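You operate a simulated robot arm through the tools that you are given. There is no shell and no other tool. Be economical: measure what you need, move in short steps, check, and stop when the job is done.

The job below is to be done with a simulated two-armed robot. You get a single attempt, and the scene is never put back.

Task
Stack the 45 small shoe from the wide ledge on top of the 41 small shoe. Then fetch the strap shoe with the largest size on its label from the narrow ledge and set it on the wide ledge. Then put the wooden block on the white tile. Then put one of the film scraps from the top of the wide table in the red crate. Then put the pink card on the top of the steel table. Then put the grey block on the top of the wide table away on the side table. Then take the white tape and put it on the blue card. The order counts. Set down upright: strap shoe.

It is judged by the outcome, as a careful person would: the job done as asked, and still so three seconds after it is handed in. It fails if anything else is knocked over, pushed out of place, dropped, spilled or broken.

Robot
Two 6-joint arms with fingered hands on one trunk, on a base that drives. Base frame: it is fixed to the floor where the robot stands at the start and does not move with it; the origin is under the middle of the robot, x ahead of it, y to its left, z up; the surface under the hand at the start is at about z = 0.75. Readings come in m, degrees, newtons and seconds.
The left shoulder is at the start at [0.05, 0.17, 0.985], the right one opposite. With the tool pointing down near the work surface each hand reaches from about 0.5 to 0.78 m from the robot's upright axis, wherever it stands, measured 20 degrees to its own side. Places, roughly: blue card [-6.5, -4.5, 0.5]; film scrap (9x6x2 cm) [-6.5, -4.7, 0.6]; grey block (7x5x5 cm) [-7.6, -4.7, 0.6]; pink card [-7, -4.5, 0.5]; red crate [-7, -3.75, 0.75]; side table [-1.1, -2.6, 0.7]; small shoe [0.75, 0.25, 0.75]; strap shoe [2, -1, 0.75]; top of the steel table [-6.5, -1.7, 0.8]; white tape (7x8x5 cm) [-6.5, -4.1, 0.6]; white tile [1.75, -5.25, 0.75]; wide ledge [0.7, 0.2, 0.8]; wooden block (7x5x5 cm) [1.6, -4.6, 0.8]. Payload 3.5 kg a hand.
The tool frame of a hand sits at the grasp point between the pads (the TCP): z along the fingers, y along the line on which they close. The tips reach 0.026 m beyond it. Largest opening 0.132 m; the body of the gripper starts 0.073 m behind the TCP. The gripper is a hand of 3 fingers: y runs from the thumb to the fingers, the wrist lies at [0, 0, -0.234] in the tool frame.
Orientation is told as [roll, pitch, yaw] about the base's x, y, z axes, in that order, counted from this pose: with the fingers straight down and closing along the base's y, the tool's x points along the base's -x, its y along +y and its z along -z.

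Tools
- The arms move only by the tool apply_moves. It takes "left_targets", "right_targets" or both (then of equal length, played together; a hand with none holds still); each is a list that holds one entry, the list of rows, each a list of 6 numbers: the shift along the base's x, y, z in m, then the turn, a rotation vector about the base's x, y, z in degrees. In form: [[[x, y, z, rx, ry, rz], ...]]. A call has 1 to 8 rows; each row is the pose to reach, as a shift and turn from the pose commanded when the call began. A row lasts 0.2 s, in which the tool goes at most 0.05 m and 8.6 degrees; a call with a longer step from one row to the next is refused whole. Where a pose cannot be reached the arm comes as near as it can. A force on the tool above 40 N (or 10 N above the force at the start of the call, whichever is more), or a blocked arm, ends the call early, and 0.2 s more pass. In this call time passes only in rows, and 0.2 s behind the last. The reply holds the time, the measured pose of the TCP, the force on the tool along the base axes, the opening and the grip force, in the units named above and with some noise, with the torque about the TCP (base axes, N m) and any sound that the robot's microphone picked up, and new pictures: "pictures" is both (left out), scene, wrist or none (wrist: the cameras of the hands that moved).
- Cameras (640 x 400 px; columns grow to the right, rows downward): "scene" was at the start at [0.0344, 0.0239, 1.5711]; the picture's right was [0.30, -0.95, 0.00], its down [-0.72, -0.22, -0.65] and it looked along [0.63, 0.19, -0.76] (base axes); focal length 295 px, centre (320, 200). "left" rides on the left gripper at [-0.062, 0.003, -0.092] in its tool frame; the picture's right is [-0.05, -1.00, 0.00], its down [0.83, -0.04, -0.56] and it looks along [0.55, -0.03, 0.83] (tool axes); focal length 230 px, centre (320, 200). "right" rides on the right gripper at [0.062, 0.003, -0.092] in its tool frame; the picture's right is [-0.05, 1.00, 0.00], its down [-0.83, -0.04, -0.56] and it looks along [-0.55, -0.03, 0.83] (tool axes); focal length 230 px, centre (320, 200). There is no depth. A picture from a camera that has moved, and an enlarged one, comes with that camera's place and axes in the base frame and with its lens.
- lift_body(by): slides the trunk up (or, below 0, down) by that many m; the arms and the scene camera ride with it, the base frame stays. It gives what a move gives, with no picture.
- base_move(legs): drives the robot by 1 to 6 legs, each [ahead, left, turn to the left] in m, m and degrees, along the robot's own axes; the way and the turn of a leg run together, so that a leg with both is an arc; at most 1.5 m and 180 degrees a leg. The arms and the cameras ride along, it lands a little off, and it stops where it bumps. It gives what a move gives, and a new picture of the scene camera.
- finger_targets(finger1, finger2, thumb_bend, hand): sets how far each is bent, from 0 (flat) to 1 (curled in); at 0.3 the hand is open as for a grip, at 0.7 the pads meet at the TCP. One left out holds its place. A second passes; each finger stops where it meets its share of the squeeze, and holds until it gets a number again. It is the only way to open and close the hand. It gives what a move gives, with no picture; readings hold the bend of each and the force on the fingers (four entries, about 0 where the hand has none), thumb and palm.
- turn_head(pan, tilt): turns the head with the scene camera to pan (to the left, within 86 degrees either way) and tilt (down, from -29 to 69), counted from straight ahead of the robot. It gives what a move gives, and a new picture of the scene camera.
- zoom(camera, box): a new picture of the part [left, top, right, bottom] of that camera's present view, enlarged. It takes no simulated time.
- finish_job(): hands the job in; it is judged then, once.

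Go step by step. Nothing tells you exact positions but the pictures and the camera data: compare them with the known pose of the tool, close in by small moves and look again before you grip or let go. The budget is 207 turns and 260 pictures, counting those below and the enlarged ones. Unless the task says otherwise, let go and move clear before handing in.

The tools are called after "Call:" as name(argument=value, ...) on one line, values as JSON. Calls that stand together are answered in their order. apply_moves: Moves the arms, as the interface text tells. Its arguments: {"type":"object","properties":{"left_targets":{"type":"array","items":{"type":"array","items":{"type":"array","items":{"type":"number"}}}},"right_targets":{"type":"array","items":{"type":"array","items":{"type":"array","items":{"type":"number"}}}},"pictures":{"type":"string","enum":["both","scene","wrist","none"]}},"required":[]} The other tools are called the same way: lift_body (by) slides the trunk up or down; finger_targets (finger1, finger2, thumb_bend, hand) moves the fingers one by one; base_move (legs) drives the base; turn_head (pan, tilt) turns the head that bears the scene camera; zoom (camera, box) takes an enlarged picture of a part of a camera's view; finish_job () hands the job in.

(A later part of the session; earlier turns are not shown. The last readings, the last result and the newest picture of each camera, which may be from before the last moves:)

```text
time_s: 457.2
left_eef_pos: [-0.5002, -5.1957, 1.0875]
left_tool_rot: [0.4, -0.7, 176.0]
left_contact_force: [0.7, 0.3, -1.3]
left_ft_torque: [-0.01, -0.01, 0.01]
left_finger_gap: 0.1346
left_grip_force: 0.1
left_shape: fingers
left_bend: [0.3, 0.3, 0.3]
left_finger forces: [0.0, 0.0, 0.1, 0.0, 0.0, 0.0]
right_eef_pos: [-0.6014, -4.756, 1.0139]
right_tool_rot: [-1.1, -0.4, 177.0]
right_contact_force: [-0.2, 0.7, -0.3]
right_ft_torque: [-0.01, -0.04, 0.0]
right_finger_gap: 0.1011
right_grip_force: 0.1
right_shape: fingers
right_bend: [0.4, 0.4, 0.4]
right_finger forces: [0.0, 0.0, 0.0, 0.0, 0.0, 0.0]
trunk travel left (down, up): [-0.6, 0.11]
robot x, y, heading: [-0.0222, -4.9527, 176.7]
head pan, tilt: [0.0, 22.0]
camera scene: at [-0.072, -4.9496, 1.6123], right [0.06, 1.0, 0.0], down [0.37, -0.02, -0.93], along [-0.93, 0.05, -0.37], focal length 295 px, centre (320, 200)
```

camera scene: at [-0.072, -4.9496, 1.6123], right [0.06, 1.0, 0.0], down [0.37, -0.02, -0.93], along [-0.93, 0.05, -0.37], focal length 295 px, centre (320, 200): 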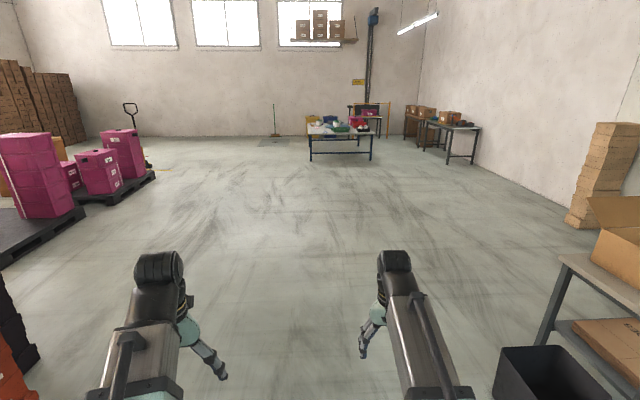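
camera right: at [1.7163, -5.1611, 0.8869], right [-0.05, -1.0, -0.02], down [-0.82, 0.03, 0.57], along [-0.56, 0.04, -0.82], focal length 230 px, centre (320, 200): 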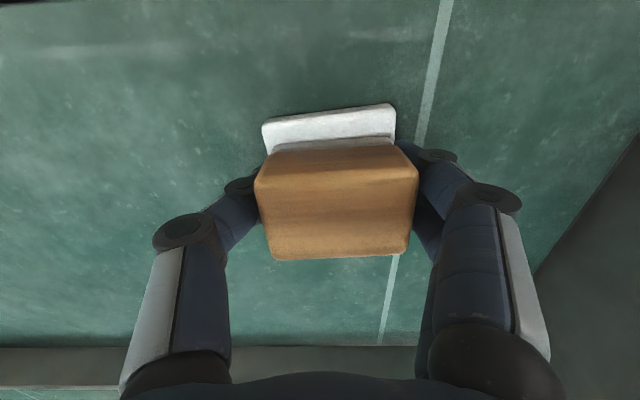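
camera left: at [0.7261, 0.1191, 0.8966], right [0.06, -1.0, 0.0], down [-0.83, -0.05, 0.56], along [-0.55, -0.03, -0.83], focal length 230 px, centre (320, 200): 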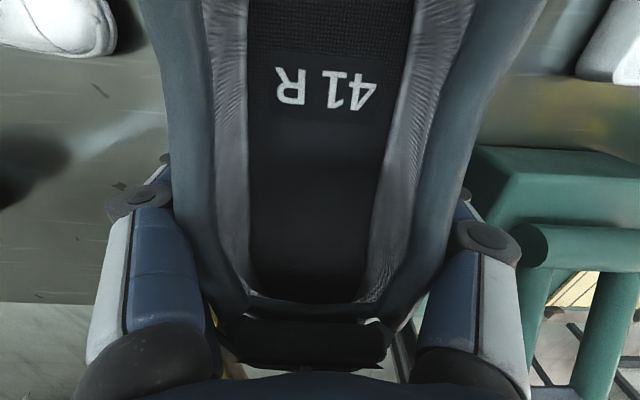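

Open floor leads to the wide table (near edge about x = -6.5). Driving west.

Call:
base_move(legs=[[1.45, 0, 0], [1.45, 0, 0], [1.4, 0, 0]])

```text
time_s: 477.5
left_eef_pos: [-4.7074, -5.0226, 1.0874]
left_tool_rot: [0.4, -0.6, 178.2]
left_contact_force: [-0.1, -0.2, -0.1]
left_ft_torque: [0.04, 0.0, 0.01]
left_finger_gap: 0.1347
left_grip_force: 0.0
left_shape: fingers
left_bend: [0.3, 0.3, 0.3]
left_finger forces: [0.1, 0.1, 0.0, 0.1, 0.0, 0.0]
right_eef_pos: [-4.8236, -4.5878, 1.014]
right_tool_rot: [-1.0, -0.3, 179.1]
right_contact_force: [0.1, 0.3, 1.2]
right_ft_torque: [0.03, 0.01, 0.0]
right_finger_gap: 0.1011
right_grip_force: 0.1
right_shape: fingers
right_bend: [0.4, 0.4, 0.4]
right_finger forces: [0.1, 0.0, 0.1, 0.0, 0.1, 0.1]
trunk travel left (down, up): [-0.6, 0.11]
robot x, y, heading: [-4.2318, -4.7643, 178.6]
head pan, tilt: [0.0, 22.0]
camera scene: at [-4.2879, -4.7623, 1.6123], right [0.02, 1.0, 0.0], down [0.37, -0.01, -0.93], along [-0.93, 0.02, -0.37], focal length 295 px, centre (320, 200)
```

scene: 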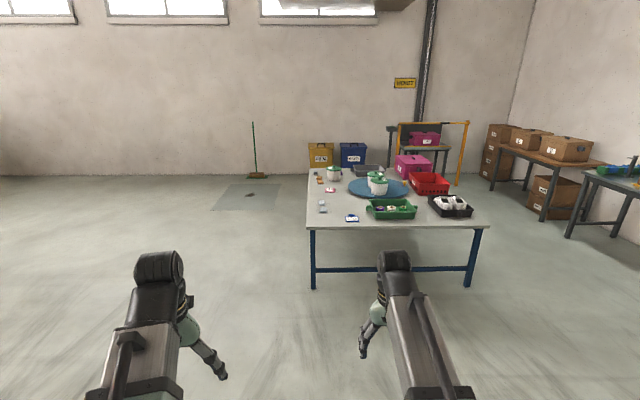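

Call:
zoom(camera="scene", box=[300, 130, 500, 255])

```text
3.20 times, centred on (400, 192) of scene
camera zoom: at [-4.2879, -4.7623, 1.6123], right [0.02, 1.0, 0.0], down [0.37, -0.01, -0.93], along [-0.93, 0.02, -0.37], focal length 943 px, centre (64, 224)
```

zoom: 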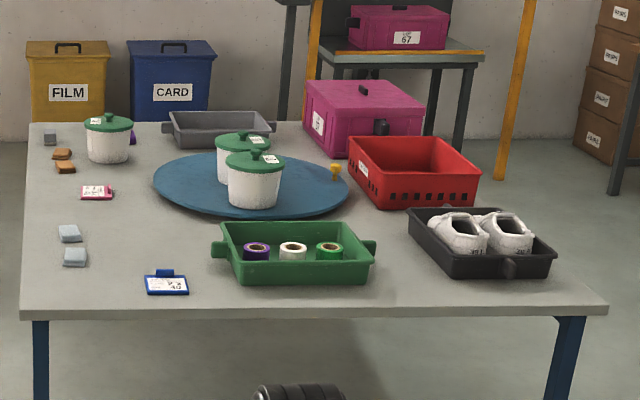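

I see the table: two pale film pieces near [-6.66, -4.68], pink card [-7.2, -4.6], grey block [-7.8, -4.75], red crate [-7.1, -3.55], blue card [-6.5, -4.45]. Table top is at z ≈ 0.55. I go to the table's south side.

Call:
base_move(legs=[[1.1, 0.75, 0], [1.3, 0.1, 0], [0, 0, -88.5]])

Call:
turn_head(pan=0, tilt=45)

```text
time_s: 494.1
left_eef_pos: [-6.9682, -5.1042, 1.0875]
left_tool_rot: [0.4, -0.6, 91.0]
left_contact_force: [-1.0, -0.7, 0.1]
left_ft_torque: [-0.02, -0.01, 0.01]
left_finger_gap: 0.1347
left_grip_force: 0.0
left_shape: fingers
left_bend: [0.3, 0.3, 0.3]
left_finger forces: [0.1, 0.0, 0.0, 0.0, 0.0, 0.0]
right_eef_pos: [-6.54, -4.9664, 1.0133]
right_tool_rot: [-1.0, -0.4, 92.0]
right_contact_force: [-0.5, 0.5, 0.5]
right_ft_torque: [0.01, 0.0, 0.02]
right_finger_gap: 0.101
right_grip_force: 0.0
right_shape: fingers
right_bend: [0.4, 0.4, 0.4]
right_finger forces: [0.0, 0.1, 0.0, 0.0, 0.0, 0.0]
trunk travel left (down, up): [-0.6, 0.11]
robot x, y, heading: [-6.686, -5.5621, 91.5]
head pan, tilt: [0.0, 22.0]
camera scene: at [-6.6883, -5.5094, 1.6123], right [1.0, 0.03, 0.0], down [0.01, -0.37, -0.93], along [-0.03, 0.93, -0.37], focal length 295 px, centre (320, 200)
```

scene: 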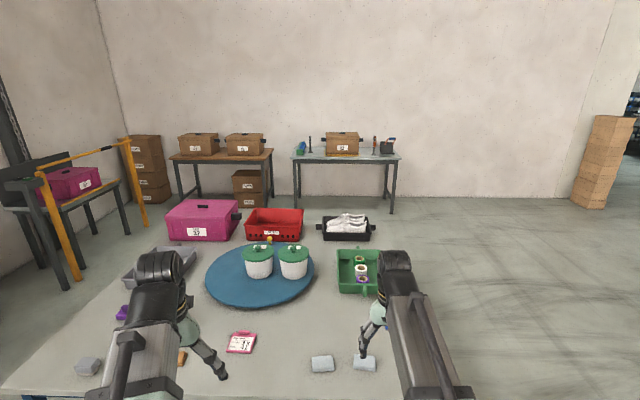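

```text
time_s: 495.0
left_eef_pos: [-6.9687, -5.1037, 1.0874]
left_tool_rot: [0.4, -0.6, 91.0]
left_contact_force: [0.5, 0.0, -0.1]
left_ft_torque: [0.01, -0.03, -0.02]
left_finger_gap: 0.1349
left_grip_force: 0.2
left_shape: fingers
left_bend: [0.3, 0.3, 0.3]
left_finger forces: [0.0, 0.0, 0.0, 0.0, 0.1, 0.0]
right_eef_pos: [-6.5399, -4.9671, 1.0139]
right_tool_rot: [-1.0, -0.5, 92.0]
right_contact_force: [-0.1, 0.8, 0.4]
right_ft_torque: [-0.03, 0.02, 0.0]
right_finger_gap: 0.1008
right_grip_force: 0.1
right_shape: fingers
right_bend: [0.4, 0.4, 0.4]
right_finger forces: [0.0, 0.0, 0.1, 0.1, 0.1, 0.0]
trunk travel left (down, up): [-0.6, 0.11]
robot x, y, heading: [-6.6861, -5.5613, 91.6]
head pan, tilt: [0.0, 45.0]
camera scene: at [-6.6881, -5.5208, 1.5769], right [1.0, 0.03, 0.0], down [0.02, -0.71, -0.71], along [-0.02, 0.71, -0.71], focal length 295 px, centre (320, 200)
```

scene: 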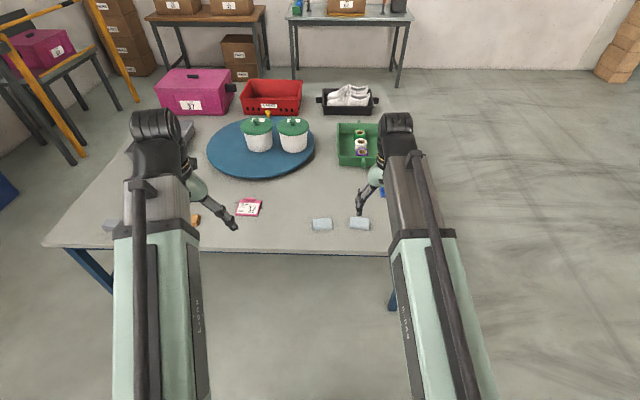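

I move closer and lower the trunk 0.2 m for the low table.

Call:
base_move(legs=[[0.2, 0, -1.5]])

Call:
lift_body(by=-0.2)

Call:
zoom(camera="right", box=[0, 0, 640, 400])

```text
time_s: 496.6
left_eef_pos: [-6.9601, -4.8921, 1.088]
left_tool_rot: [0.4, -0.6, 89.7]
left_contact_force: [0.0, -0.6, -0.2]
left_ft_torque: [0.03, 0.04, -0.02]
left_finger_gap: 0.1347
left_grip_force: 0.0
left_shape: fingers
left_bend: [0.3, 0.3, 0.3]
left_finger forces: [0.1, 0.0, 0.1, 0.0, 0.0, 0.0]
right_eef_pos: [-6.5287, -4.7647, 1.0129]
right_tool_rot: [-1.0, -0.3, 90.6]
right_contact_force: [0.0, 0.1, 0.0]
right_ft_torque: [-0.02, 0.0, 0.01]
right_finger_gap: 0.1007
right_grip_force: 0.2
right_shape: fingers
right_bend: [0.4, 0.4, 0.4]
right_finger forces: [0.1, 0.0, 0.0, 0.0, 0.0, 0.0]
trunk travel left (down, up): [-0.6, 0.11]
robot x, y, heading: [-6.6878, -5.3559, 90.2]
head pan, tilt: [0.0, 45.0]
camera scene: at [-6.6902, -5.3151, 1.5768], right [1.0, 0.0, 0.0], down [0.0, -0.71, -0.71], along [0.0, 0.71, -0.71], focal length 295 px, centre (320, 200)
```

scene: 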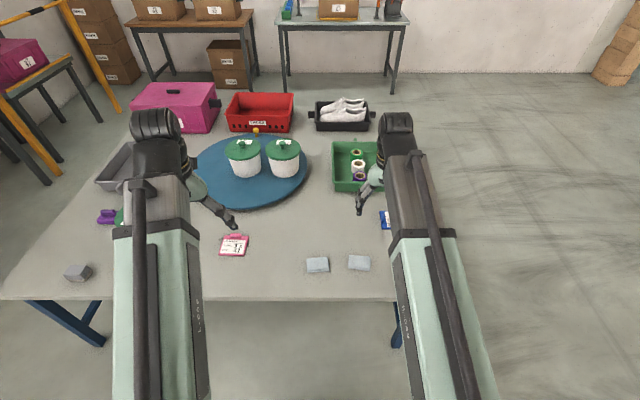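

```text
time_s: 498.8
left_eef_pos: [-6.9596, -4.8925, 0.8871]
left_tool_rot: [0.4, -0.6, 89.6]
left_contact_force: [-0.3, 0.1, -0.6]
left_ft_torque: [-0.01, -0.01, 0.03]
left_finger_gap: 0.1345
left_grip_force: 0.0
left_shape: fingers
left_bend: [0.3, 0.3, 0.3]
left_finger forces: [0.1, 0.0, 0.0, 0.1, 0.1, 0.1]
right_eef_pos: [-6.5285, -4.7674, 0.8139]
right_tool_rot: [-0.9, -0.5, 90.6]
right_contact_force: [0.8, 0.1, -0.2]
right_ft_torque: [0.01, -0.01, 0.01]
right_finger_gap: 0.1012
right_grip_force: 0.1
right_shape: fingers
right_bend: [0.4, 0.4, 0.4]
right_finger forces: [0.0, 0.0, 0.1, 0.0, 0.0, 0.0]
trunk travel left (down, up): [-0.4, 0.31]
robot x, y, heading: [-6.6874, -5.3575, 90.3]
head pan, tilt: [0.0, 45.0]
```

```text
1.00 times, centred on (320, 200) of right (not enlarged: the box is as wide or as high as the picture)
camera zoom: at [-6.5326, -4.8292, 0.9061], right [-1.0, 0.04, -0.02], down [0.03, 0.83, 0.56], along [0.04, 0.56, -0.83], focal length 230 px, centre (320, 200)
```

zoom: 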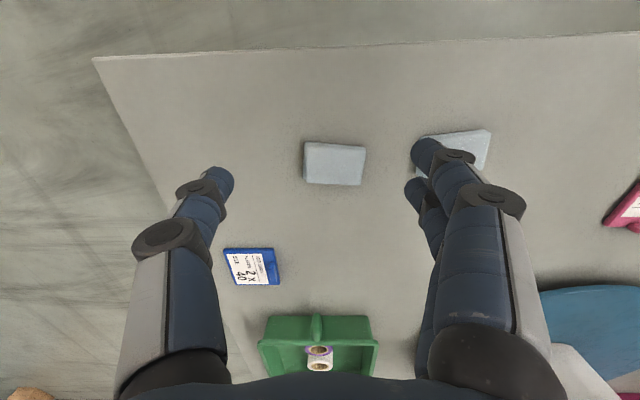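

Film piece B is at about [-6.544, -4.669], 9 cm along x. I open, align and descend over it.

Call:
finger_targets(hand="right", finger1=0.3, finger2=0.3, thumb_bend=0.3)

Call:
apply_moves(right_targets=[[[-0.005, 0.035, -0.03, 0.5, 0, -3], [-0.01, 0.07, -0.06, 1, 0, -5.2], [-0.015, 0.098, -0.1, 1, 0, -5.2], [-0.015, 0.098, -0.145, 1, 0, -5.2], [-0.015, 0.098, -0.18, 1, 0, -5.2]]], pictures="wrist")

```text
time_s: 499.8
left_eef_pos: [-6.9606, -4.8938, 0.8888]
left_tool_rot: [0.3, -0.7, 89.6]
left_contact_force: [-0.1, -0.3, -0.5]
left_ft_torque: [-0.01, 0.01, -0.02]
left_finger_gap: 0.1348
left_grip_force: 0.2
left_shape: fingers
left_bend: [0.3, 0.3, 0.3]
left_finger forces: [0.1, 0.1, 0.1, 0.0, 0.1, 0.1]
right_eef_pos: [-6.5282, -4.7675, 0.8126]
right_tool_rot: [-1.0, -0.4, 90.7]
right_contact_force: [0.5, -0.4, 0.2]
right_ft_torque: [-0.03, -0.01, -0.01]
right_finger_gap: 0.1339
right_grip_force: 0.0
right_shape: fingers
right_bend: [0.3, 0.3, 0.3]
right_finger forces: [0.0, 0.0, 0.1, 0.0, 0.0, 0.1]
trunk travel left (down, up): [-0.4, 0.31]
robot x, y, heading: [-6.6892, -5.3556, 90.5]
head pan, tilt: [0.0, 45.0]
```

```text
time_s: 501.0
left_eef_pos: [-6.96, -4.892, 0.8877]
left_tool_rot: [0.4, -0.6, 89.5]
left_contact_force: [-0.7, 0.9, -0.3]
left_ft_torque: [0.01, 0.0, -0.03]
left_finger_gap: 0.1348
left_grip_force: 0.0
left_shape: fingers
left_bend: [0.3, 0.3, 0.3]
left_finger forces: [0.0, 0.0, 0.0, 0.1, 0.1, 0.0]
right_eef_pos: [-6.5439, -4.6689, 0.6313]
right_tool_rot: [-1.0, -1.4, 85.3]
right_contact_force: [-0.1, 0.1, -0.5]
right_ft_torque: [0.0, 0.01, -0.03]
right_finger_gap: 0.1339
right_grip_force: 0.0
right_shape: fingers
right_bend: [0.3, 0.3, 0.3]
right_finger forces: [0.0, 0.0, 0.0, 0.1, 0.1, 0.0]
trunk travel left (down, up): [-0.4, 0.31]
robot x, y, heading: [-6.6893, -5.3589, 90.2]
head pan, tilt: [0.0, 45.0]
camera right: at [-6.5539, -4.7322, 0.7237], right [-0.99, 0.13, -0.02], down [0.1, 0.81, 0.58], along [0.09, 0.57, -0.82], focal length 230 px, centre (320, 200)
```

right: 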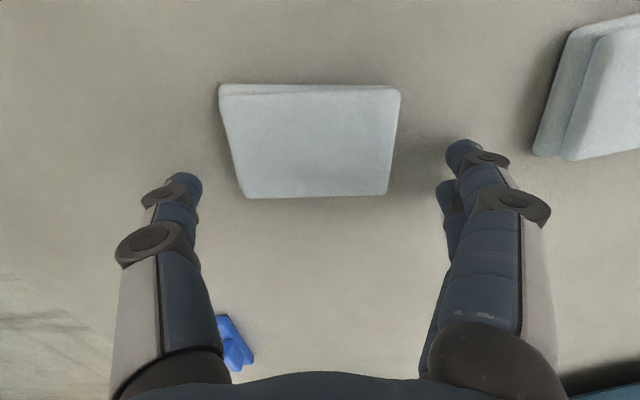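

The film top is nearer than thought (table about z 0.59), so the piece is at [-6.543, -4.689]. I correct and go down a little, watching force.

Call:
apply_moves(right_targets=[[[0, -0.01, 0, 0, 0, 0], [0, -0.02, 0, 0, 0, 0], [0, -0.02, -0.005, 0, 0, 0], [0, -0.02, -0.01, 0, 0, 0]]], pictures="wrist")

```text
time_s: 502.0
left_eef_pos: [-6.9602, -4.8938, 0.8885]
left_tool_rot: [0.4, -0.8, 89.6]
left_contact_force: [-0.1, -0.7, 2.0]
left_ft_torque: [-0.05, 0.02, -0.03]
left_finger_gap: 0.1346
left_grip_force: 0.1
left_shape: fingers
left_bend: [0.3, 0.3, 0.3]
left_finger forces: [0.1, 0.1, 0.0, 0.0, 0.0, 0.1]
right_eef_pos: [-6.5428, -4.6895, 0.6263]
right_tool_rot: [-1.0, -1.4, 85.3]
right_contact_force: [1.6, -1.5, 8.3]
right_ft_torque: [-0.04, 0.55, 0.11]
right_finger_gap: 0.135
right_grip_force: 4.0
right_shape: fingers
right_bend: [0.3, 0.3, 0.3]
right_finger forces: [6.1, 1.9, 0.0, 0.0, 0.0, 0.0]
trunk travel left (down, up): [-0.4, 0.31]
robot x, y, heading: [-6.6914, -5.3586, 90.5]
head pan, tilt: [0.0, 45.0]
camera right: at [-6.5526, -4.7521, 0.7164], right [-0.99, 0.13, -0.02], down [0.1, 0.81, 0.58], along [0.09, 0.57, -0.82], focal length 230 px, centre (320, 200)
```

right: 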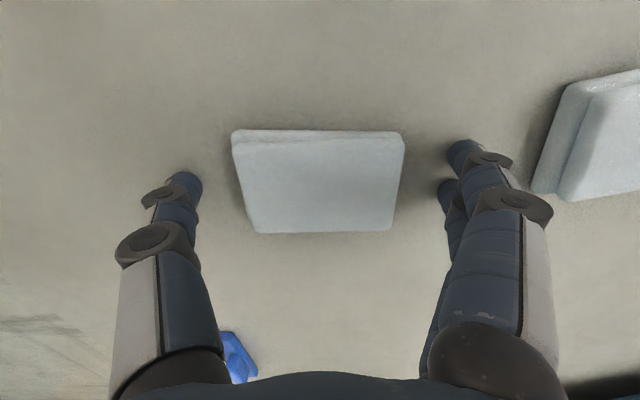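

Call:
apply_moves(right_targets=[[[0, -0.003, 0.006, 0, 0, 0]]], pictures="none")

Call:
finger_targets(hand="right", finger1=0.7, finger2=0.7, thumb_bend=0.7)

Call:
zoom(camera="right", box=[0, 0, 640, 400])

```text
time_s: 502.4
left_eef_pos: [-6.9606, -4.8924, 0.8869]
left_tool_rot: [0.4, -0.6, 89.6]
left_contact_force: [-0.3, -0.5, -0.1]
left_ft_torque: [0.03, 0.0, -0.01]
left_finger_gap: 0.1347
left_grip_force: 0.1
left_shape: fingers
left_bend: [0.3, 0.3, 0.3]
left_finger forces: [0.0, 0.1, 0.0, 0.1, 0.0, 0.0]
right_eef_pos: [-6.5427, -4.6916, 0.6293]
right_tool_rot: [-1.0, -1.3, 85.3]
right_contact_force: [-0.1, -0.1, 0.1]
right_ft_torque: [0.01, 0.03, 0.0]
right_finger_gap: 0.1346
right_grip_force: 0.0
right_shape: fingers
right_bend: [0.3, 0.3, 0.3]
right_finger forces: [0.1, 0.0, 0.0, 0.0, 0.0, 0.0]
trunk travel left (down, up): [-0.4, 0.31]
robot x, y, heading: [-6.6926, -5.3561, 90.2]
head pan, tilt: [0.0, 45.0]
```

```text
time_s: 503.4
left_eef_pos: [-6.9598, -4.8944, 0.8886]
left_tool_rot: [0.3, -0.7, 89.6]
left_contact_force: [-0.1, 1.4, -0.1]
left_ft_torque: [0.0, -0.01, 0.0]
left_finger_gap: 0.1346
left_grip_force: 0.0
left_shape: fingers
left_bend: [0.3, 0.3, 0.3]
left_finger forces: [0.1, 0.0, 0.1, 0.0, 0.0, 0.0]
right_eef_pos: [-6.5445, -4.691, 0.6305]
right_tool_rot: [-1.0, -1.6, 85.3]
right_contact_force: [-1.8, 3.0, 27.4]
right_ft_torque: [0.0, 1.6, -0.19]
right_finger_gap: 0.0834
right_grip_force: 31.2
right_shape: fingers
right_bend: [0.46, 0.45, 0.54]
right_finger forces: [24.6, 19.6, 0.0, 0.0, 17.5, 0.0]
trunk travel left (down, up): [-0.4, 0.31]
robot x, y, heading: [-6.6915, -5.3605, 90.4]
head pan, tilt: [0.0, 45.0]
```

```text
1.00 times, centred on (320, 200) of right (not enlarged: the box is as wide or as high as the picture)
camera zoom: at [-6.5527, -4.7555, 0.7229], right [-0.99, 0.13, -0.02], down [0.1, 0.81, 0.58], along [0.09, 0.57, -0.82], focal length 230 px, centre (320, 200)
```

zoom: 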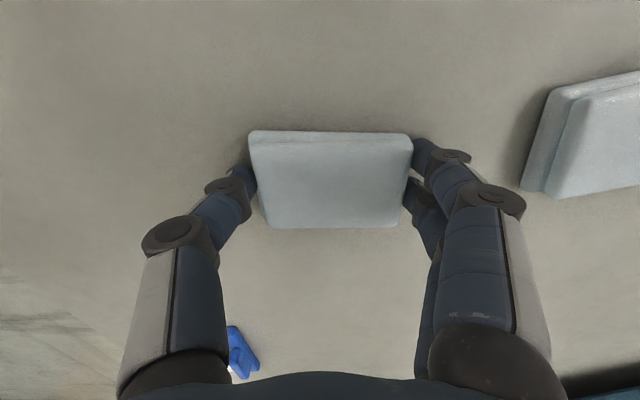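

Gripped the film. I lift gently and check.

Call:
apply_moves(right_targets=[[[0, 0, 0.01, 0, 0, 0], [0, 0, 0.03, 0, 0, 0], [0, 0, 0.06, 0, 0, 0]]], pictures="wrist")

```text
time_s: 504.2
left_eef_pos: [-6.9596, -4.8929, 0.8887]
left_tool_rot: [0.4, -0.7, 89.5]
left_contact_force: [1.4, 0.0, 0.5]
left_ft_torque: [-0.02, 0.01, -0.01]
left_finger_gap: 0.1345
left_grip_force: 0.1
left_shape: fingers
left_bend: [0.3, 0.3, 0.3]
left_finger forces: [0.0, 0.0, 0.0, 0.0, 0.2, 0.1]
right_eef_pos: [-6.5443, -4.6943, 0.6888]
right_tool_rot: [-1.0, -1.4, 85.4]
right_contact_force: [-0.6, 0.7, 0.5]
right_ft_torque: [-0.04, 0.02, 0.0]
right_finger_gap: 0.0827
right_grip_force: 20.2
right_shape: fingers
right_bend: [0.46, 0.45, 0.54]
right_finger forces: [10.0, 10.2, 0.1, 0.0, 20.1, 0.0]
trunk travel left (down, up): [-0.4, 0.31]
robot x, y, heading: [-6.6892, -5.3592, 89.8]
head pan, tilt: [0.0, 45.0]
camera right: at [-6.5537, -4.7573, 0.7804], right [-0.99, 0.13, -0.02], down [0.1, 0.81, 0.58], along [0.09, 0.57, -0.82], focal length 230 px, centre (320, 200)
```

right: 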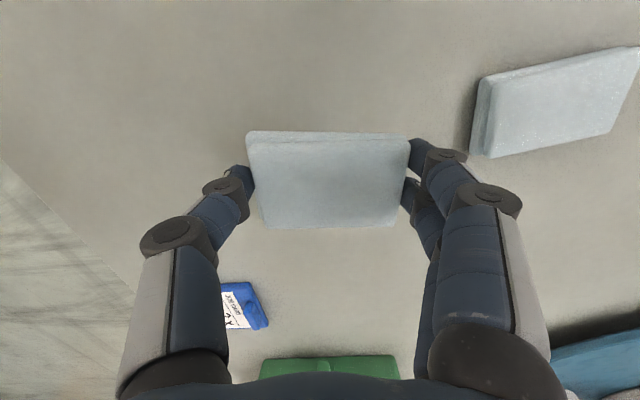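

The film is held; table top is near z 0.60. I raise and drive to the table's north side to reach the red crate.

Call:
lift_body(by=0.2)

Call:
apply_moves(right_targets=[[[0, -0.02, 0.04, 0, 0, 0], [0, -0.04, 0.08, 0, 0, 0], [0, -0.06, 0.12, 0, 0, 0]]], pictures="none")

Call:
base_move(legs=[[-0.35, 0, 0], [0, -1.35, 0], [0, 0, 90]])

Call:
turn_head(pan=0, tilt=30)

```text
time_s: 506.4
left_eef_pos: [-6.9607, -4.8937, 1.0889]
left_tool_rot: [0.4, -0.7, 89.7]
left_contact_force: [-0.1, 0.0, -0.3]
left_ft_torque: [-0.01, -0.01, -0.02]
left_finger_gap: 0.1348
left_grip_force: 0.1
left_shape: fingers
left_bend: [0.3, 0.3, 0.3]
left_finger forces: [0.0, 0.1, 0.0, 0.1, 0.1, 0.1]
right_eef_pos: [-6.5455, -4.6934, 0.8906]
right_tool_rot: [-1.0, -1.4, 85.4]
right_contact_force: [-0.4, 0.2, -1.3]
right_ft_torque: [0.01, 0.04, -0.03]
right_finger_gap: 0.0828
right_grip_force: 20.4
right_shape: fingers
right_bend: [0.46, 0.45, 0.54]
right_finger forces: [9.9, 10.2, 0.1, 0.0, 20.2, 0.0]
trunk travel left (down, up): [-0.6, 0.11]
robot x, y, heading: [-6.693, -5.3573, 90.4]
head pan, tilt: [0.0, 45.0]
```

```text
time_s: 507.1
left_eef_pos: [-6.959, -4.8927, 1.0876]
left_tool_rot: [0.4, -0.7, 89.5]
left_contact_force: [0.0, 0.0, 0.2]
left_ft_torque: [0.02, -0.02, 0.03]
left_finger_gap: 0.1348
left_grip_force: 0.1
left_shape: fingers
left_bend: [0.3, 0.3, 0.3]
left_finger forces: [0.2, 0.0, 0.0, 0.0, 0.0, 0.0]
right_eef_pos: [-6.54, -4.7545, 1.0106]
right_tool_rot: [-1.0, -1.4, 85.4]
right_contact_force: [-0.7, -0.4, 0.2]
right_ft_torque: [0.03, 0.01, 0.02]
right_finger_gap: 0.0826
right_grip_force: 20.2
right_shape: fingers
right_bend: [0.46, 0.45, 0.54]
right_finger forces: [9.9, 10.2, 0.0, 0.1, 20.1, 0.0]
trunk travel left (down, up): [-0.6, 0.11]
robot x, y, heading: [-6.6905, -5.3609, 90.1]
head pan, tilt: [0.0, 45.0]
```

```text
time_s: 519.8
left_eef_pos: [-5.7675, -5.976, 1.0875]
left_tool_rot: [0.4, -0.7, -175.4]
left_contact_force: [-0.5, 0.9, -0.9]
left_ft_torque: [-0.05, 0.01, 0.01]
left_finger_gap: 0.1346
left_grip_force: 0.0
left_shape: fingers
left_bend: [0.3, 0.3, 0.3]
left_finger forces: [0.0, 0.0, 0.1, 0.1, 0.0, 0.0]
right_eef_pos: [-5.9422, -5.569, 1.0104]
right_tool_rot: [-1.0, -1.3, -179.6]
right_contact_force: [0.7, -0.8, 0.4]
right_ft_torque: [-0.03, 0.02, -0.01]
right_finger_gap: 0.0828
right_grip_force: 20.3
right_shape: fingers
right_bend: [0.46, 0.45, 0.54]
right_finger forces: [9.9, 10.2, 0.0, 0.0, 20.1, 0.0]
trunk travel left (down, up): [-0.6, 0.11]
robot x, y, heading: [-5.3267, -5.6635, -174.9]
head pan, tilt: [0.0, 45.0]
camera scene: at [-5.3673, -5.6697, 1.5768], right [-0.09, 1.0, 0.0], down [0.7, 0.06, -0.71], along [-0.7, -0.06, -0.71], focal length 295 px, centre (320, 200)
```

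scene: 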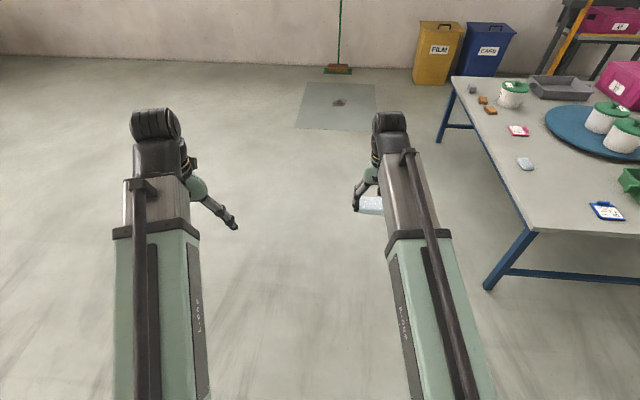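

```text
time_s: 520.5
left_eef_pos: [-5.7674, -5.9755, 1.0876]
left_tool_rot: [0.4, -0.6, -175.3]
left_contact_force: [0.1, 0.5, -1.0]
left_ft_torque: [-0.01, 0.01, 0.0]
left_finger_gap: 0.1346
left_grip_force: 0.0
left_shape: fingers
left_bend: [0.3, 0.3, 0.3]
left_finger forces: [0.0, 0.0, 0.0, 0.1, 0.0, 0.1]
right_eef_pos: [-5.9434, -5.5689, 1.0097]
right_tool_rot: [-1.0, -1.4, -179.6]
right_contact_force: [-0.9, 0.0, 0.0]
right_ft_torque: [0.02, -0.01, -0.03]
right_finger_gap: 0.0829
right_grip_force: 20.4
right_shape: fingers
right_bend: [0.46, 0.45, 0.54]
right_finger forces: [10.0, 10.3, 0.0, 0.0, 20.1, 0.0]
trunk travel left (down, up): [-0.6, 0.11]
robot x, y, heading: [-5.3248, -5.6708, -175.0]
head pan, tilt: [0.0, 30.0]
camera scene: at [-5.3764, -5.6704, 1.5994], right [-0.09, 1.0, 0.0], down [0.5, 0.04, -0.87], along [-0.86, -0.08, -0.5], focal length 295 px, centre (320, 200)
```

scene: 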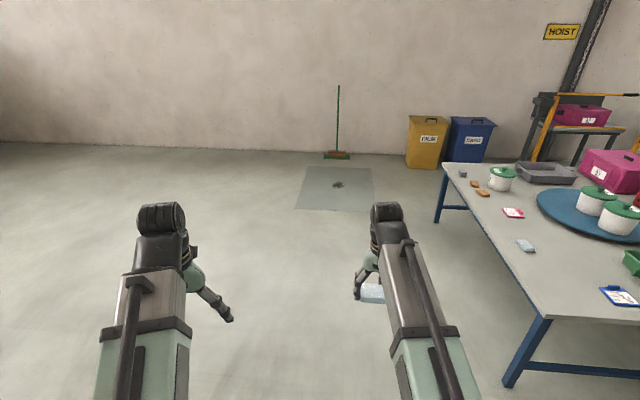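

Call:
base_move(legs=[[-0.05, -1.45, -5], [0, -1.45, 0]])

```text
time_s: 534.5
left_eef_pos: [-5.8106, -3.0445, 1.0874]
left_tool_rot: [0.4, -0.7, 177.9]
left_contact_force: [-0.1, 0.3, 0.5]
left_ft_torque: [0.0, 0.01, -0.02]
left_finger_gap: 0.1348
left_grip_force: 0.1
left_shape: fingers
left_bend: [0.3, 0.3, 0.3]
left_finger forces: [0.1, 0.0, 0.0, 0.0, 0.1, 0.1]
right_eef_pos: [-5.9377, -2.6207, 1.0102]
right_tool_rot: [-1.0, -1.5, 173.7]
right_contact_force: [-0.1, -0.3, 0.0]
right_ft_torque: [-0.05, -0.02, 0.01]
right_finger_gap: 0.0826
right_grip_force: 19.9
right_shape: fingers
right_bend: [0.46, 0.45, 0.54]
right_finger forces: [9.9, 10.3, 0.0, 0.0, 20.1, 0.0]
trunk travel left (down, up): [-0.6, 0.11]
robot x, y, heading: [-5.3359, -2.7868, 178.5]
head pan, tilt: [0.0, 30.0]
camera scene: at [-5.3881, -2.7854, 1.5995], right [0.03, 1.0, 0.0], down [0.5, -0.01, -0.87], along [-0.87, 0.02, -0.5], focal length 295 px, centre (320, 200)
```

scene: 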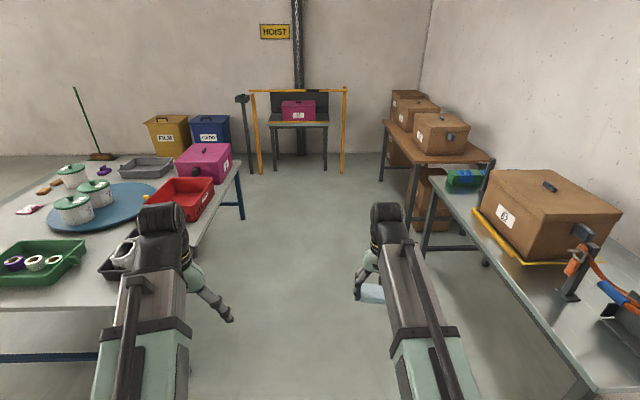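

Call:
base_move(legs=[[1.45, 0.03, 0], [0, 0, 91]])

Call:
turn_head(pan=-5, tilt=45)

```text
time_s: 545.3
left_eef_pos: [-6.4978, -3.2395, 1.0878]
left_tool_rot: [0.4, -0.7, -93.2]
left_contact_force: [0.1, 0.5, 0.0]
left_ft_torque: [-0.01, 0.05, 0.01]
left_finger_gap: 0.1349
left_grip_force: 0.0
left_shape: fingers
left_bend: [0.3, 0.3, 0.3]
left_finger forces: [0.0, 0.0, 0.1, 0.1, 0.0, 0.0]
right_eef_pos: [-6.9239, -3.3582, 1.0102]
right_tool_rot: [-1.0, -1.5, -97.4]
right_contact_force: [0.6, 0.5, -0.5]
right_ft_torque: [0.03, -0.03, 0.01]
right_finger_gap: 0.0825
right_grip_force: 19.3
right_shape: fingers
right_bend: [0.46, 0.45, 0.54]
right_finger forces: [9.8, 10.2, 0.1, 0.1, 20.0, 0.0]
trunk travel left (down, up): [-0.6, 0.11]
robot x, y, heading: [-6.747, -2.7616, -92.6]
head pan, tilt: [0.0, 30.0]
camera scene: at [-6.7465, -2.8105, 1.5995], right [-1.0, 0.04, 0.0], down [0.02, 0.5, -0.87], along [-0.04, -0.87, -0.5], focal length 295 px, centre (320, 200)
```

scene: 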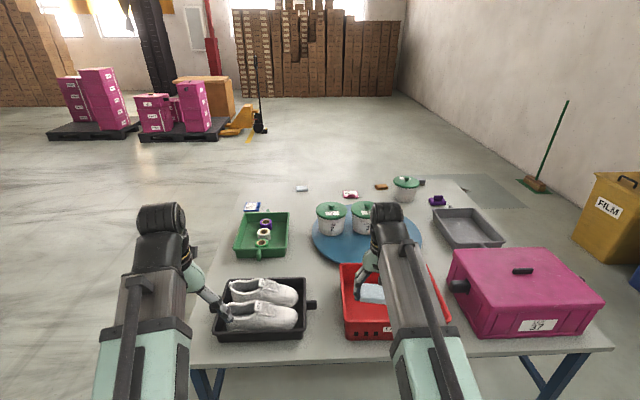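

```text
time_s: 546.1
left_eef_pos: [-6.4967, -3.2383, 1.0885]
left_tool_rot: [0.3, -0.7, -93.1]
left_contact_force: [0.0, -0.4, 0.1]
left_ft_torque: [0.0, 0.0, -0.02]
left_finger_gap: 0.1348
left_grip_force: 0.0
left_shape: fingers
left_bend: [0.3, 0.3, 0.3]
left_finger forces: [0.1, 0.0, 0.1, 0.1, 0.0, 0.0]
right_eef_pos: [-6.9234, -3.3579, 1.0093]
right_tool_rot: [-1.0, -1.4, -97.5]
right_contact_force: [0.5, 0.5, -0.4]
right_ft_torque: [0.0, 0.05, 0.0]
right_finger_gap: 0.0825
right_grip_force: 19.8
right_shape: fingers
right_bend: [0.46, 0.45, 0.54]
right_finger forces: [9.8, 10.3, 0.0, 0.0, 20.0, 0.0]
trunk travel left (down, up): [-0.6, 0.11]
robot x, y, heading: [-6.7436, -2.7606, -92.7]
head pan, tilt: [-5.0, 45.0]
camera scene: at [-6.7532, -2.8008, 1.5769], right [-0.99, 0.13, 0.0], down [0.09, 0.7, -0.71], along [-0.09, -0.7, -0.71], focal length 295 px, centre (320, 200)
```

scene: 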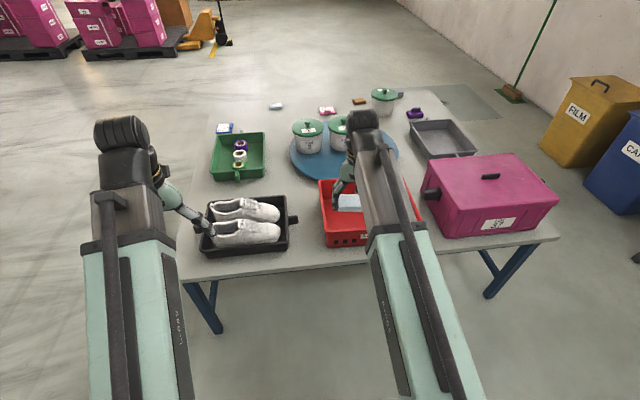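

Crate centre is at about [-7.07, -3.64], rim z ≈ 0.70. I move in closer, lower the trunk and bring the film over the crate.

Call:
base_move(legs=[[0.19, -0.05, 2.5]])

Call:
apply_moves(right_targets=[[[-0.03, -0.03, 0, 0, 0, 0], [-0.06, -0.06, 0, 0, 0, 0], [-0.08, -0.08, 0, 0, 0, 0]]], pictures="wrist")

```text
time_s: 547.6
left_eef_pos: [-6.5294, -3.4144, 1.088]
left_tool_rot: [0.4, -0.6, -90.6]
left_contact_force: [-0.3, 0.6, -0.1]
left_ft_torque: [0.04, -0.04, -0.02]
left_finger_gap: 0.1349
left_grip_force: 0.0
left_shape: fingers
left_bend: [0.3, 0.3, 0.3]
left_finger forces: [0.0, 0.1, 0.0, 0.0, 0.0, 0.0]
right_eef_pos: [-6.9485, -3.5515, 1.0091]
right_tool_rot: [-1.0, -1.3, -94.8]
right_contact_force: [-0.4, -0.3, -0.4]
right_ft_torque: [0.0, 0.01, 0.03]
right_finger_gap: 0.0827
right_grip_force: 19.9
right_shape: fingers
right_bend: [0.46, 0.45, 0.54]
right_finger forces: [9.8, 10.2, 0.1, 0.0, 20.0, 0.0]
trunk travel left (down, up): [-0.6, 0.11]
robot x, y, heading: [-6.8004, -2.947, -89.7]
head pan, tilt: [-5.0, 45.0]
camera scene: at [-6.8044, -2.989, 1.5768], right [-1.0, 0.09, 0.0], down [0.06, 0.71, -0.71], along [-0.06, -0.7, -0.71], focal length 295 px, centre (320, 200)
```

scene: 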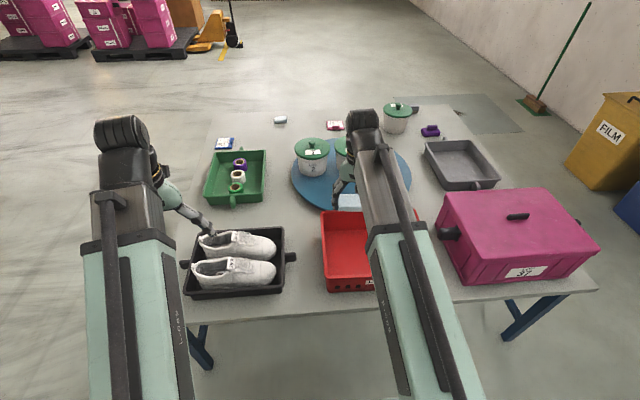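

```text
time_s: 548.5
left_eef_pos: [-6.5289, -3.4135, 1.0888]
left_tool_rot: [0.4, -0.6, -90.6]
left_contact_force: [0.3, 0.6, -0.9]
left_ft_torque: [0.05, -0.02, 0.02]
left_finger_gap: 0.1345
left_grip_force: 0.1
left_shape: fingers
left_bend: [0.3, 0.3, 0.3]
left_finger forces: [0.0, 0.0, 0.0, 0.0, 0.0, 0.1]
right_eef_pos: [-7.0282, -3.6326, 1.01]
right_tool_rot: [-0.9, -1.4, -94.8]
right_contact_force: [-0.1, 0.3, -0.5]
right_ft_torque: [0.01, 0.0, -0.01]
right_finger_gap: 0.0827
right_grip_force: 19.3
right_shape: fingers
right_bend: [0.46, 0.45, 0.54]
right_finger forces: [9.9, 10.2, 0.0, 0.0, 20.0, 0.0]
trunk travel left (down, up): [-0.6, 0.11]
robot x, y, heading: [-6.7987, -2.9478, -90.3]
head pan, tilt: [-5.0, 45.0]
camera right: at [-7.0191, -3.5702, 1.1], right [0.99, -0.14, -0.02], down [-0.1, -0.81, 0.58], along [-0.09, -0.57, -0.82], focal length 230 px, centre (320, 200)
```

right: 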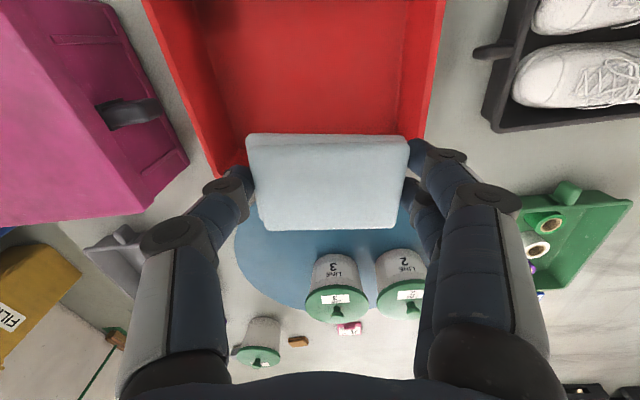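

The crate is empty and directly below. I lower the trunk and the hand into it.

Call:
lift_body(by=-0.2)

Call:
apply_moves(right_targets=[[[-0.01, 0, -0.04, 0, 0, 0], [-0.015, 0, -0.08, 0, 0, 0], [-0.015, 0, -0.11, 0, 0, 0], [-0.015, 0, -0.13, 0, 0, 0], [-0.015, 0, -0.145, 0, 0, 0], [-0.015, 0, -0.155, 0, 0, 0]]], pictures="wrist")

```text
time_s: 550.6
left_eef_pos: [-6.5279, -3.4126, 0.8883]
left_tool_rot: [0.4, -0.7, -90.7]
left_contact_force: [-0.1, 0.2, 0.1]
left_ft_torque: [0.02, -0.01, 0.02]
left_finger_gap: 0.1347
left_grip_force: 0.1
left_shape: fingers
left_bend: [0.3, 0.3, 0.3]
left_finger forces: [0.0, 0.1, 0.0, 0.0, 0.0, 0.1]
right_eef_pos: [-7.0289, -3.6322, 0.8093]
right_tool_rot: [-1.0, -1.5, -94.8]
right_contact_force: [-0.3, -0.7, -0.5]
right_ft_torque: [-0.01, -0.01, -0.01]
right_finger_gap: 0.0827
right_grip_force: 20.0
right_shape: fingers
right_bend: [0.46, 0.45, 0.54]
right_finger forces: [9.8, 10.1, 0.0, 0.0, 20.0, 0.1]
trunk travel left (down, up): [-0.4, 0.31]
robot x, y, heading: [-6.7975, -2.9482, -90.0]
head pan, tilt: [-5.0, 45.0]
```

```text
time_s: 552.0
left_eef_pos: [-6.5285, -3.4135, 0.8875]
left_tool_rot: [0.4, -0.7, -90.6]
left_contact_force: [-0.5, 1.0, -1.1]
left_ft_torque: [0.03, -0.04, -0.01]
left_finger_gap: 0.1345
left_grip_force: 0.0
left_shape: fingers
left_bend: [0.3, 0.3, 0.3]
left_finger forces: [0.0, 0.0, 0.0, 0.0, 0.1, 0.0]
right_eef_pos: [-7.0464, -3.6317, 0.6534]
right_tool_rot: [-1.1, -1.4, -94.8]
right_contact_force: [-0.3, 0.3, -0.6]
right_ft_torque: [0.0, 0.01, 0.04]
right_finger_gap: 0.0827
right_grip_force: 20.2
right_shape: fingers
right_bend: [0.46, 0.45, 0.54]
right_finger forces: [9.9, 10.2, 0.0, 0.0, 20.0, 0.0]
trunk travel left (down, up): [-0.4, 0.31]
robot x, y, heading: [-6.7916, -2.9435, -90.0]
head pan, tilt: [-5.0, 45.0]
camera right: at [-7.0355, -3.568, 0.7448], right [0.99, -0.14, -0.02], down [-0.1, -0.81, 0.58], along [-0.09, -0.57, -0.82], focal length 230 px, centre (320, 200)
```

right: 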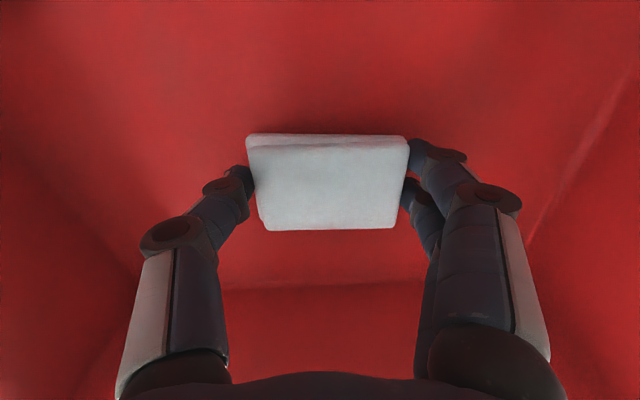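

Inside the crate now. I lower to the floor of the crate and release.

Call:
apply_moves(right_targets=[[[0, 0, -0.006, 0, 0, 0], [0, 0, -0.012, 0, 0, 0], [0, 0, -0.017, 0, 0, 0]]], pictures="none")

Call:
finger_targets(hand="right", finger1=0.35, finger2=0.35, thumb_bend=0.35)

Call:
apply_moves(right_targets=[[[0, 0, 0.03, 0, 0, 0], [0, 0, 0.07, 0, 0, 0], [0, 0, 0.11, 0, 0, 0], [0, 0, 0.15, 0, 0, 0], [0, 0, 0.19, 0, 0, 0]]], pictures="wrist")

```text
time_s: 552.8
left_eef_pos: [-6.5292, -3.4126, 0.888]
left_tool_rot: [0.3, -0.6, -90.7]
left_contact_force: [0.5, 0.2, 0.0]
left_ft_torque: [-0.02, 0.02, -0.03]
left_finger_gap: 0.1349
left_grip_force: 0.0
left_shape: fingers
left_bend: [0.3, 0.3, 0.3]
left_finger forces: [0.0, 0.0, 0.0, 0.0, 0.0, 0.1]
right_eef_pos: [-7.0454, -3.6309, 0.639]
right_tool_rot: [-1.0, -1.5, -94.7]
right_contact_force: [-0.3, 0.9, 5.6]
right_ft_torque: [0.06, -0.26, 0.05]
right_finger_gap: 0.0824
right_grip_force: 22.7
right_shape: fingers
right_bend: [0.46, 0.45, 0.54]
right_finger forces: [14.9, 10.7, 0.0, 0.0, 20.2, 0.0]
trunk travel left (down, up): [-0.4, 0.31]
robot x, y, heading: [-6.7952, -2.9458, -89.9]
head pan, tilt: [-5.0, 45.0]
```

```text
time_s: 553.8
left_eef_pos: [-6.5282, -3.4119, 0.8878]
left_tool_rot: [0.4, -0.7, -90.5]
left_contact_force: [0.1, -1.6, 0.6]
left_ft_torque: [0.02, 0.0, 0.01]
left_finger_gap: 0.1348
left_grip_force: 0.0
left_shape: fingers
left_bend: [0.3, 0.3, 0.3]
left_finger forces: [0.0, 0.0, 0.0, 0.0, 0.1, 0.1]
right_eef_pos: [-7.0444, -3.6313, 0.6389]
right_tool_rot: [-0.9, -1.4, -94.7]
right_contact_force: [0.2, 0.5, -1.1]
right_ft_torque: [-0.01, -0.01, -0.03]
right_finger_gap: 0.1178
right_grip_force: 0.0
right_shape: fingers
right_bend: [0.35, 0.35, 0.35]
right_finger forces: [0.0, 0.1, 0.0, 0.0, 0.0, 0.1]
trunk travel left (down, up): [-0.4, 0.31]
robot x, y, heading: [-6.7943, -2.9483, -90.1]
head pan, tilt: [-5.0, 45.0]
```

```text
time_s: 555.0
left_eef_pos: [-6.5281, -3.4134, 0.8881]
left_tool_rot: [0.4, -0.6, -90.6]
left_contact_force: [0.2, -0.6, 0.2]
left_ft_torque: [0.0, 0.02, 0.04]
left_finger_gap: 0.1346
left_grip_force: 0.0
left_shape: fingers
left_bend: [0.3, 0.3, 0.3]
left_finger forces: [0.1, 0.0, 0.0, 0.1, 0.0, 0.1]
right_eef_pos: [-7.042, -3.6288, 0.8309]
right_tool_rot: [-1.0, -1.4, -94.8]
right_contact_force: [-0.2, 0.1, -0.8]
right_ft_torque: [0.02, -0.02, -0.03]
right_finger_gap: 0.1177
right_grip_force: 0.1
right_shape: fingers
right_bend: [0.35, 0.35, 0.35]
right_finger forces: [0.0, 0.1, 0.0, 0.1, 0.0, 0.0]
trunk travel left (down, up): [-0.4, 0.31]
robot x, y, heading: [-6.798, -2.9474, -89.9]
head pan, tilt: [-5.0, 45.0]
camera right: at [-7.0311, -3.5665, 0.9214], right [0.99, -0.14, -0.02], down [-0.1, -0.81, 0.58], along [-0.09, -0.57, -0.82], focal length 230 px, centre (320, 200)
```

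right: 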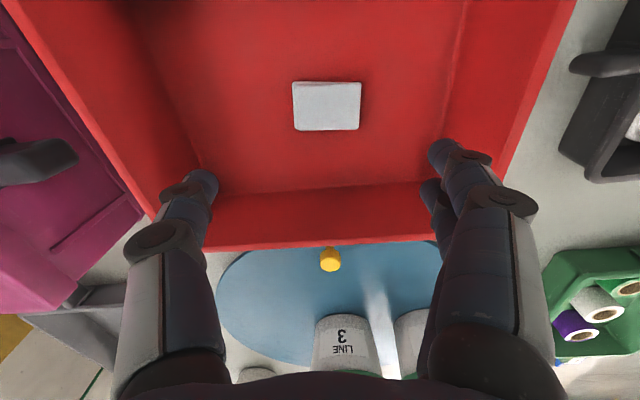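

The film lies in the crate. Next the pink card at about [-7.04, -4.61], again from the south side; I raise and drive round.

Call:
lift_body(by=0.2)

Call:
base_move(legs=[[-0.3, 0, 0], [0, 1.4, 0], [1.45, 0, 0], [1.45, 0, 0]])

```text
time_s: 557.2
left_eef_pos: [-6.5283, -3.4134, 1.0865]
left_tool_rot: [0.5, -0.7, -90.6]
left_contact_force: [0.1, 0.0, -0.3]
left_ft_torque: [-0.01, 0.0, 0.0]
left_finger_gap: 0.1348
left_grip_force: 0.1
left_shape: fingers
left_bend: [0.3, 0.3, 0.3]
left_finger forces: [0.0, 0.0, 0.0, 0.0, 0.0, 0.0]
right_eef_pos: [-7.0423, -3.6306, 1.0313]
right_tool_rot: [-1.0, -1.3, -94.8]
right_contact_force: [-0.6, 0.1, -0.6]
right_ft_torque: [0.0, -0.02, -0.02]
right_finger_gap: 0.1176
right_grip_force: 0.0
right_shape: fingers
right_bend: [0.35, 0.35, 0.35]
right_finger forces: [0.0, 0.0, 0.1, 0.1, 0.0, 0.0]
trunk travel left (down, up): [-0.6, 0.11]
robot x, y, heading: [-6.7986, -2.9441, -90.2]
head pan, tilt: [-5.0, 45.0]
```

```text
time_s: 579.2
left_eef_pos: [-5.3339, -6.0262, 1.0874]
left_tool_rot: [0.4, -0.7, -94.8]
left_contact_force: [-0.1, 1.2, 0.4]
left_ft_torque: [0.01, -0.02, 0.02]
left_finger_gap: 0.1347
left_grip_force: 0.2
left_shape: fingers
left_bend: [0.3, 0.3, 0.3]
left_finger forces: [0.0, 0.0, 0.0, 0.0, 0.0, 0.0]
right_eef_pos: [-5.8624, -6.2041, 1.0299]
right_tool_rot: [-1.1, -1.3, -99.0]
right_contact_force: [0.5, 0.4, -0.3]
right_ft_torque: [0.02, 0.03, 0.0]
right_finger_gap: 0.1177
right_grip_force: 0.0
right_shape: fingers
right_bend: [0.35, 0.35, 0.35]
right_finger forces: [0.1, 0.1, 0.0, 0.0, 0.1, 0.0]
trunk travel left (down, up): [-0.6, 0.11]
robot x, y, heading: [-5.5678, -5.5428, -94.1]
head pan, tilt: [-5.0, 45.0]
camera scene: at [-5.5775, -5.5806, 1.5768], right [-0.99, 0.16, 0.0], down [0.11, 0.7, -0.71], along [-0.11, -0.7, -0.71], focal length 295 px, centre (320, 200)
```

scene: 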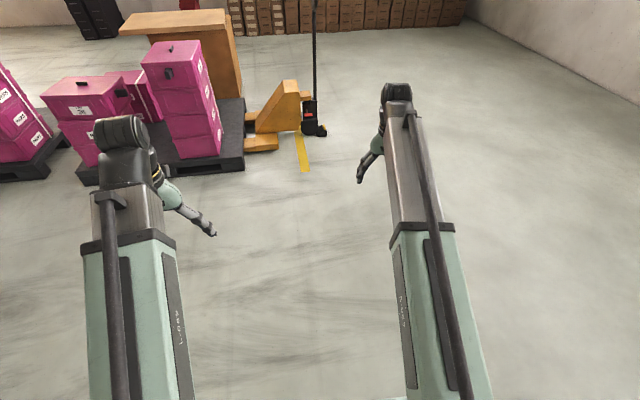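

Call:
base_move(legs=[[0.12, -1.35, 0], [0, 0, -176]])

```text
time_s: 593.1
left_eef_pos: [-7.1957, -5.1428, 1.0878]
left_tool_rot: [0.4, -0.8, 92.2]
left_contact_force: [-0.5, 0.2, -0.4]
left_ft_torque: [-0.02, 0.0, -0.02]
left_finger_gap: 0.1348
left_grip_force: 0.1
left_shape: fingers
left_bend: [0.3, 0.3, 0.3]
left_finger forces: [0.0, 0.0, 0.1, 0.1, 0.0, 0.0]
right_eef_pos: [-6.6945, -4.9014, 1.0301]
right_tool_rot: [-1.1, -1.4, 88.0]
right_contact_force: [0.0, -0.1, -0.3]
right_ft_torque: [-0.02, 0.03, 0.02]
right_finger_gap: 0.1177
right_grip_force: 0.1
right_shape: fingers
right_bend: [0.35, 0.35, 0.35]
right_finger forces: [0.1, 0.1, 0.0, 0.1, 0.0, 0.0]
trunk travel left (down, up): [-0.6, 0.11]
robot x, y, heading: [-6.9023, -5.5959, 92.8]
head pan, tilt: [-5.0, 45.0]
camera scene: at [-6.8994, -5.5537, 1.5768], right [1.0, -0.04, 0.0], down [-0.03, -0.71, -0.71], along [0.03, 0.71, -0.71], focal length 295 px, centre (320, 200)
```

scene: 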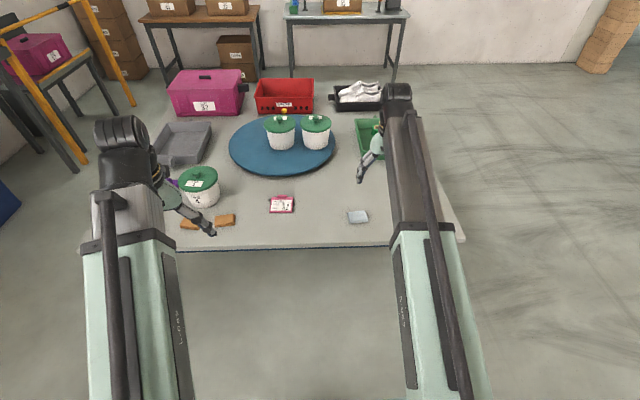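

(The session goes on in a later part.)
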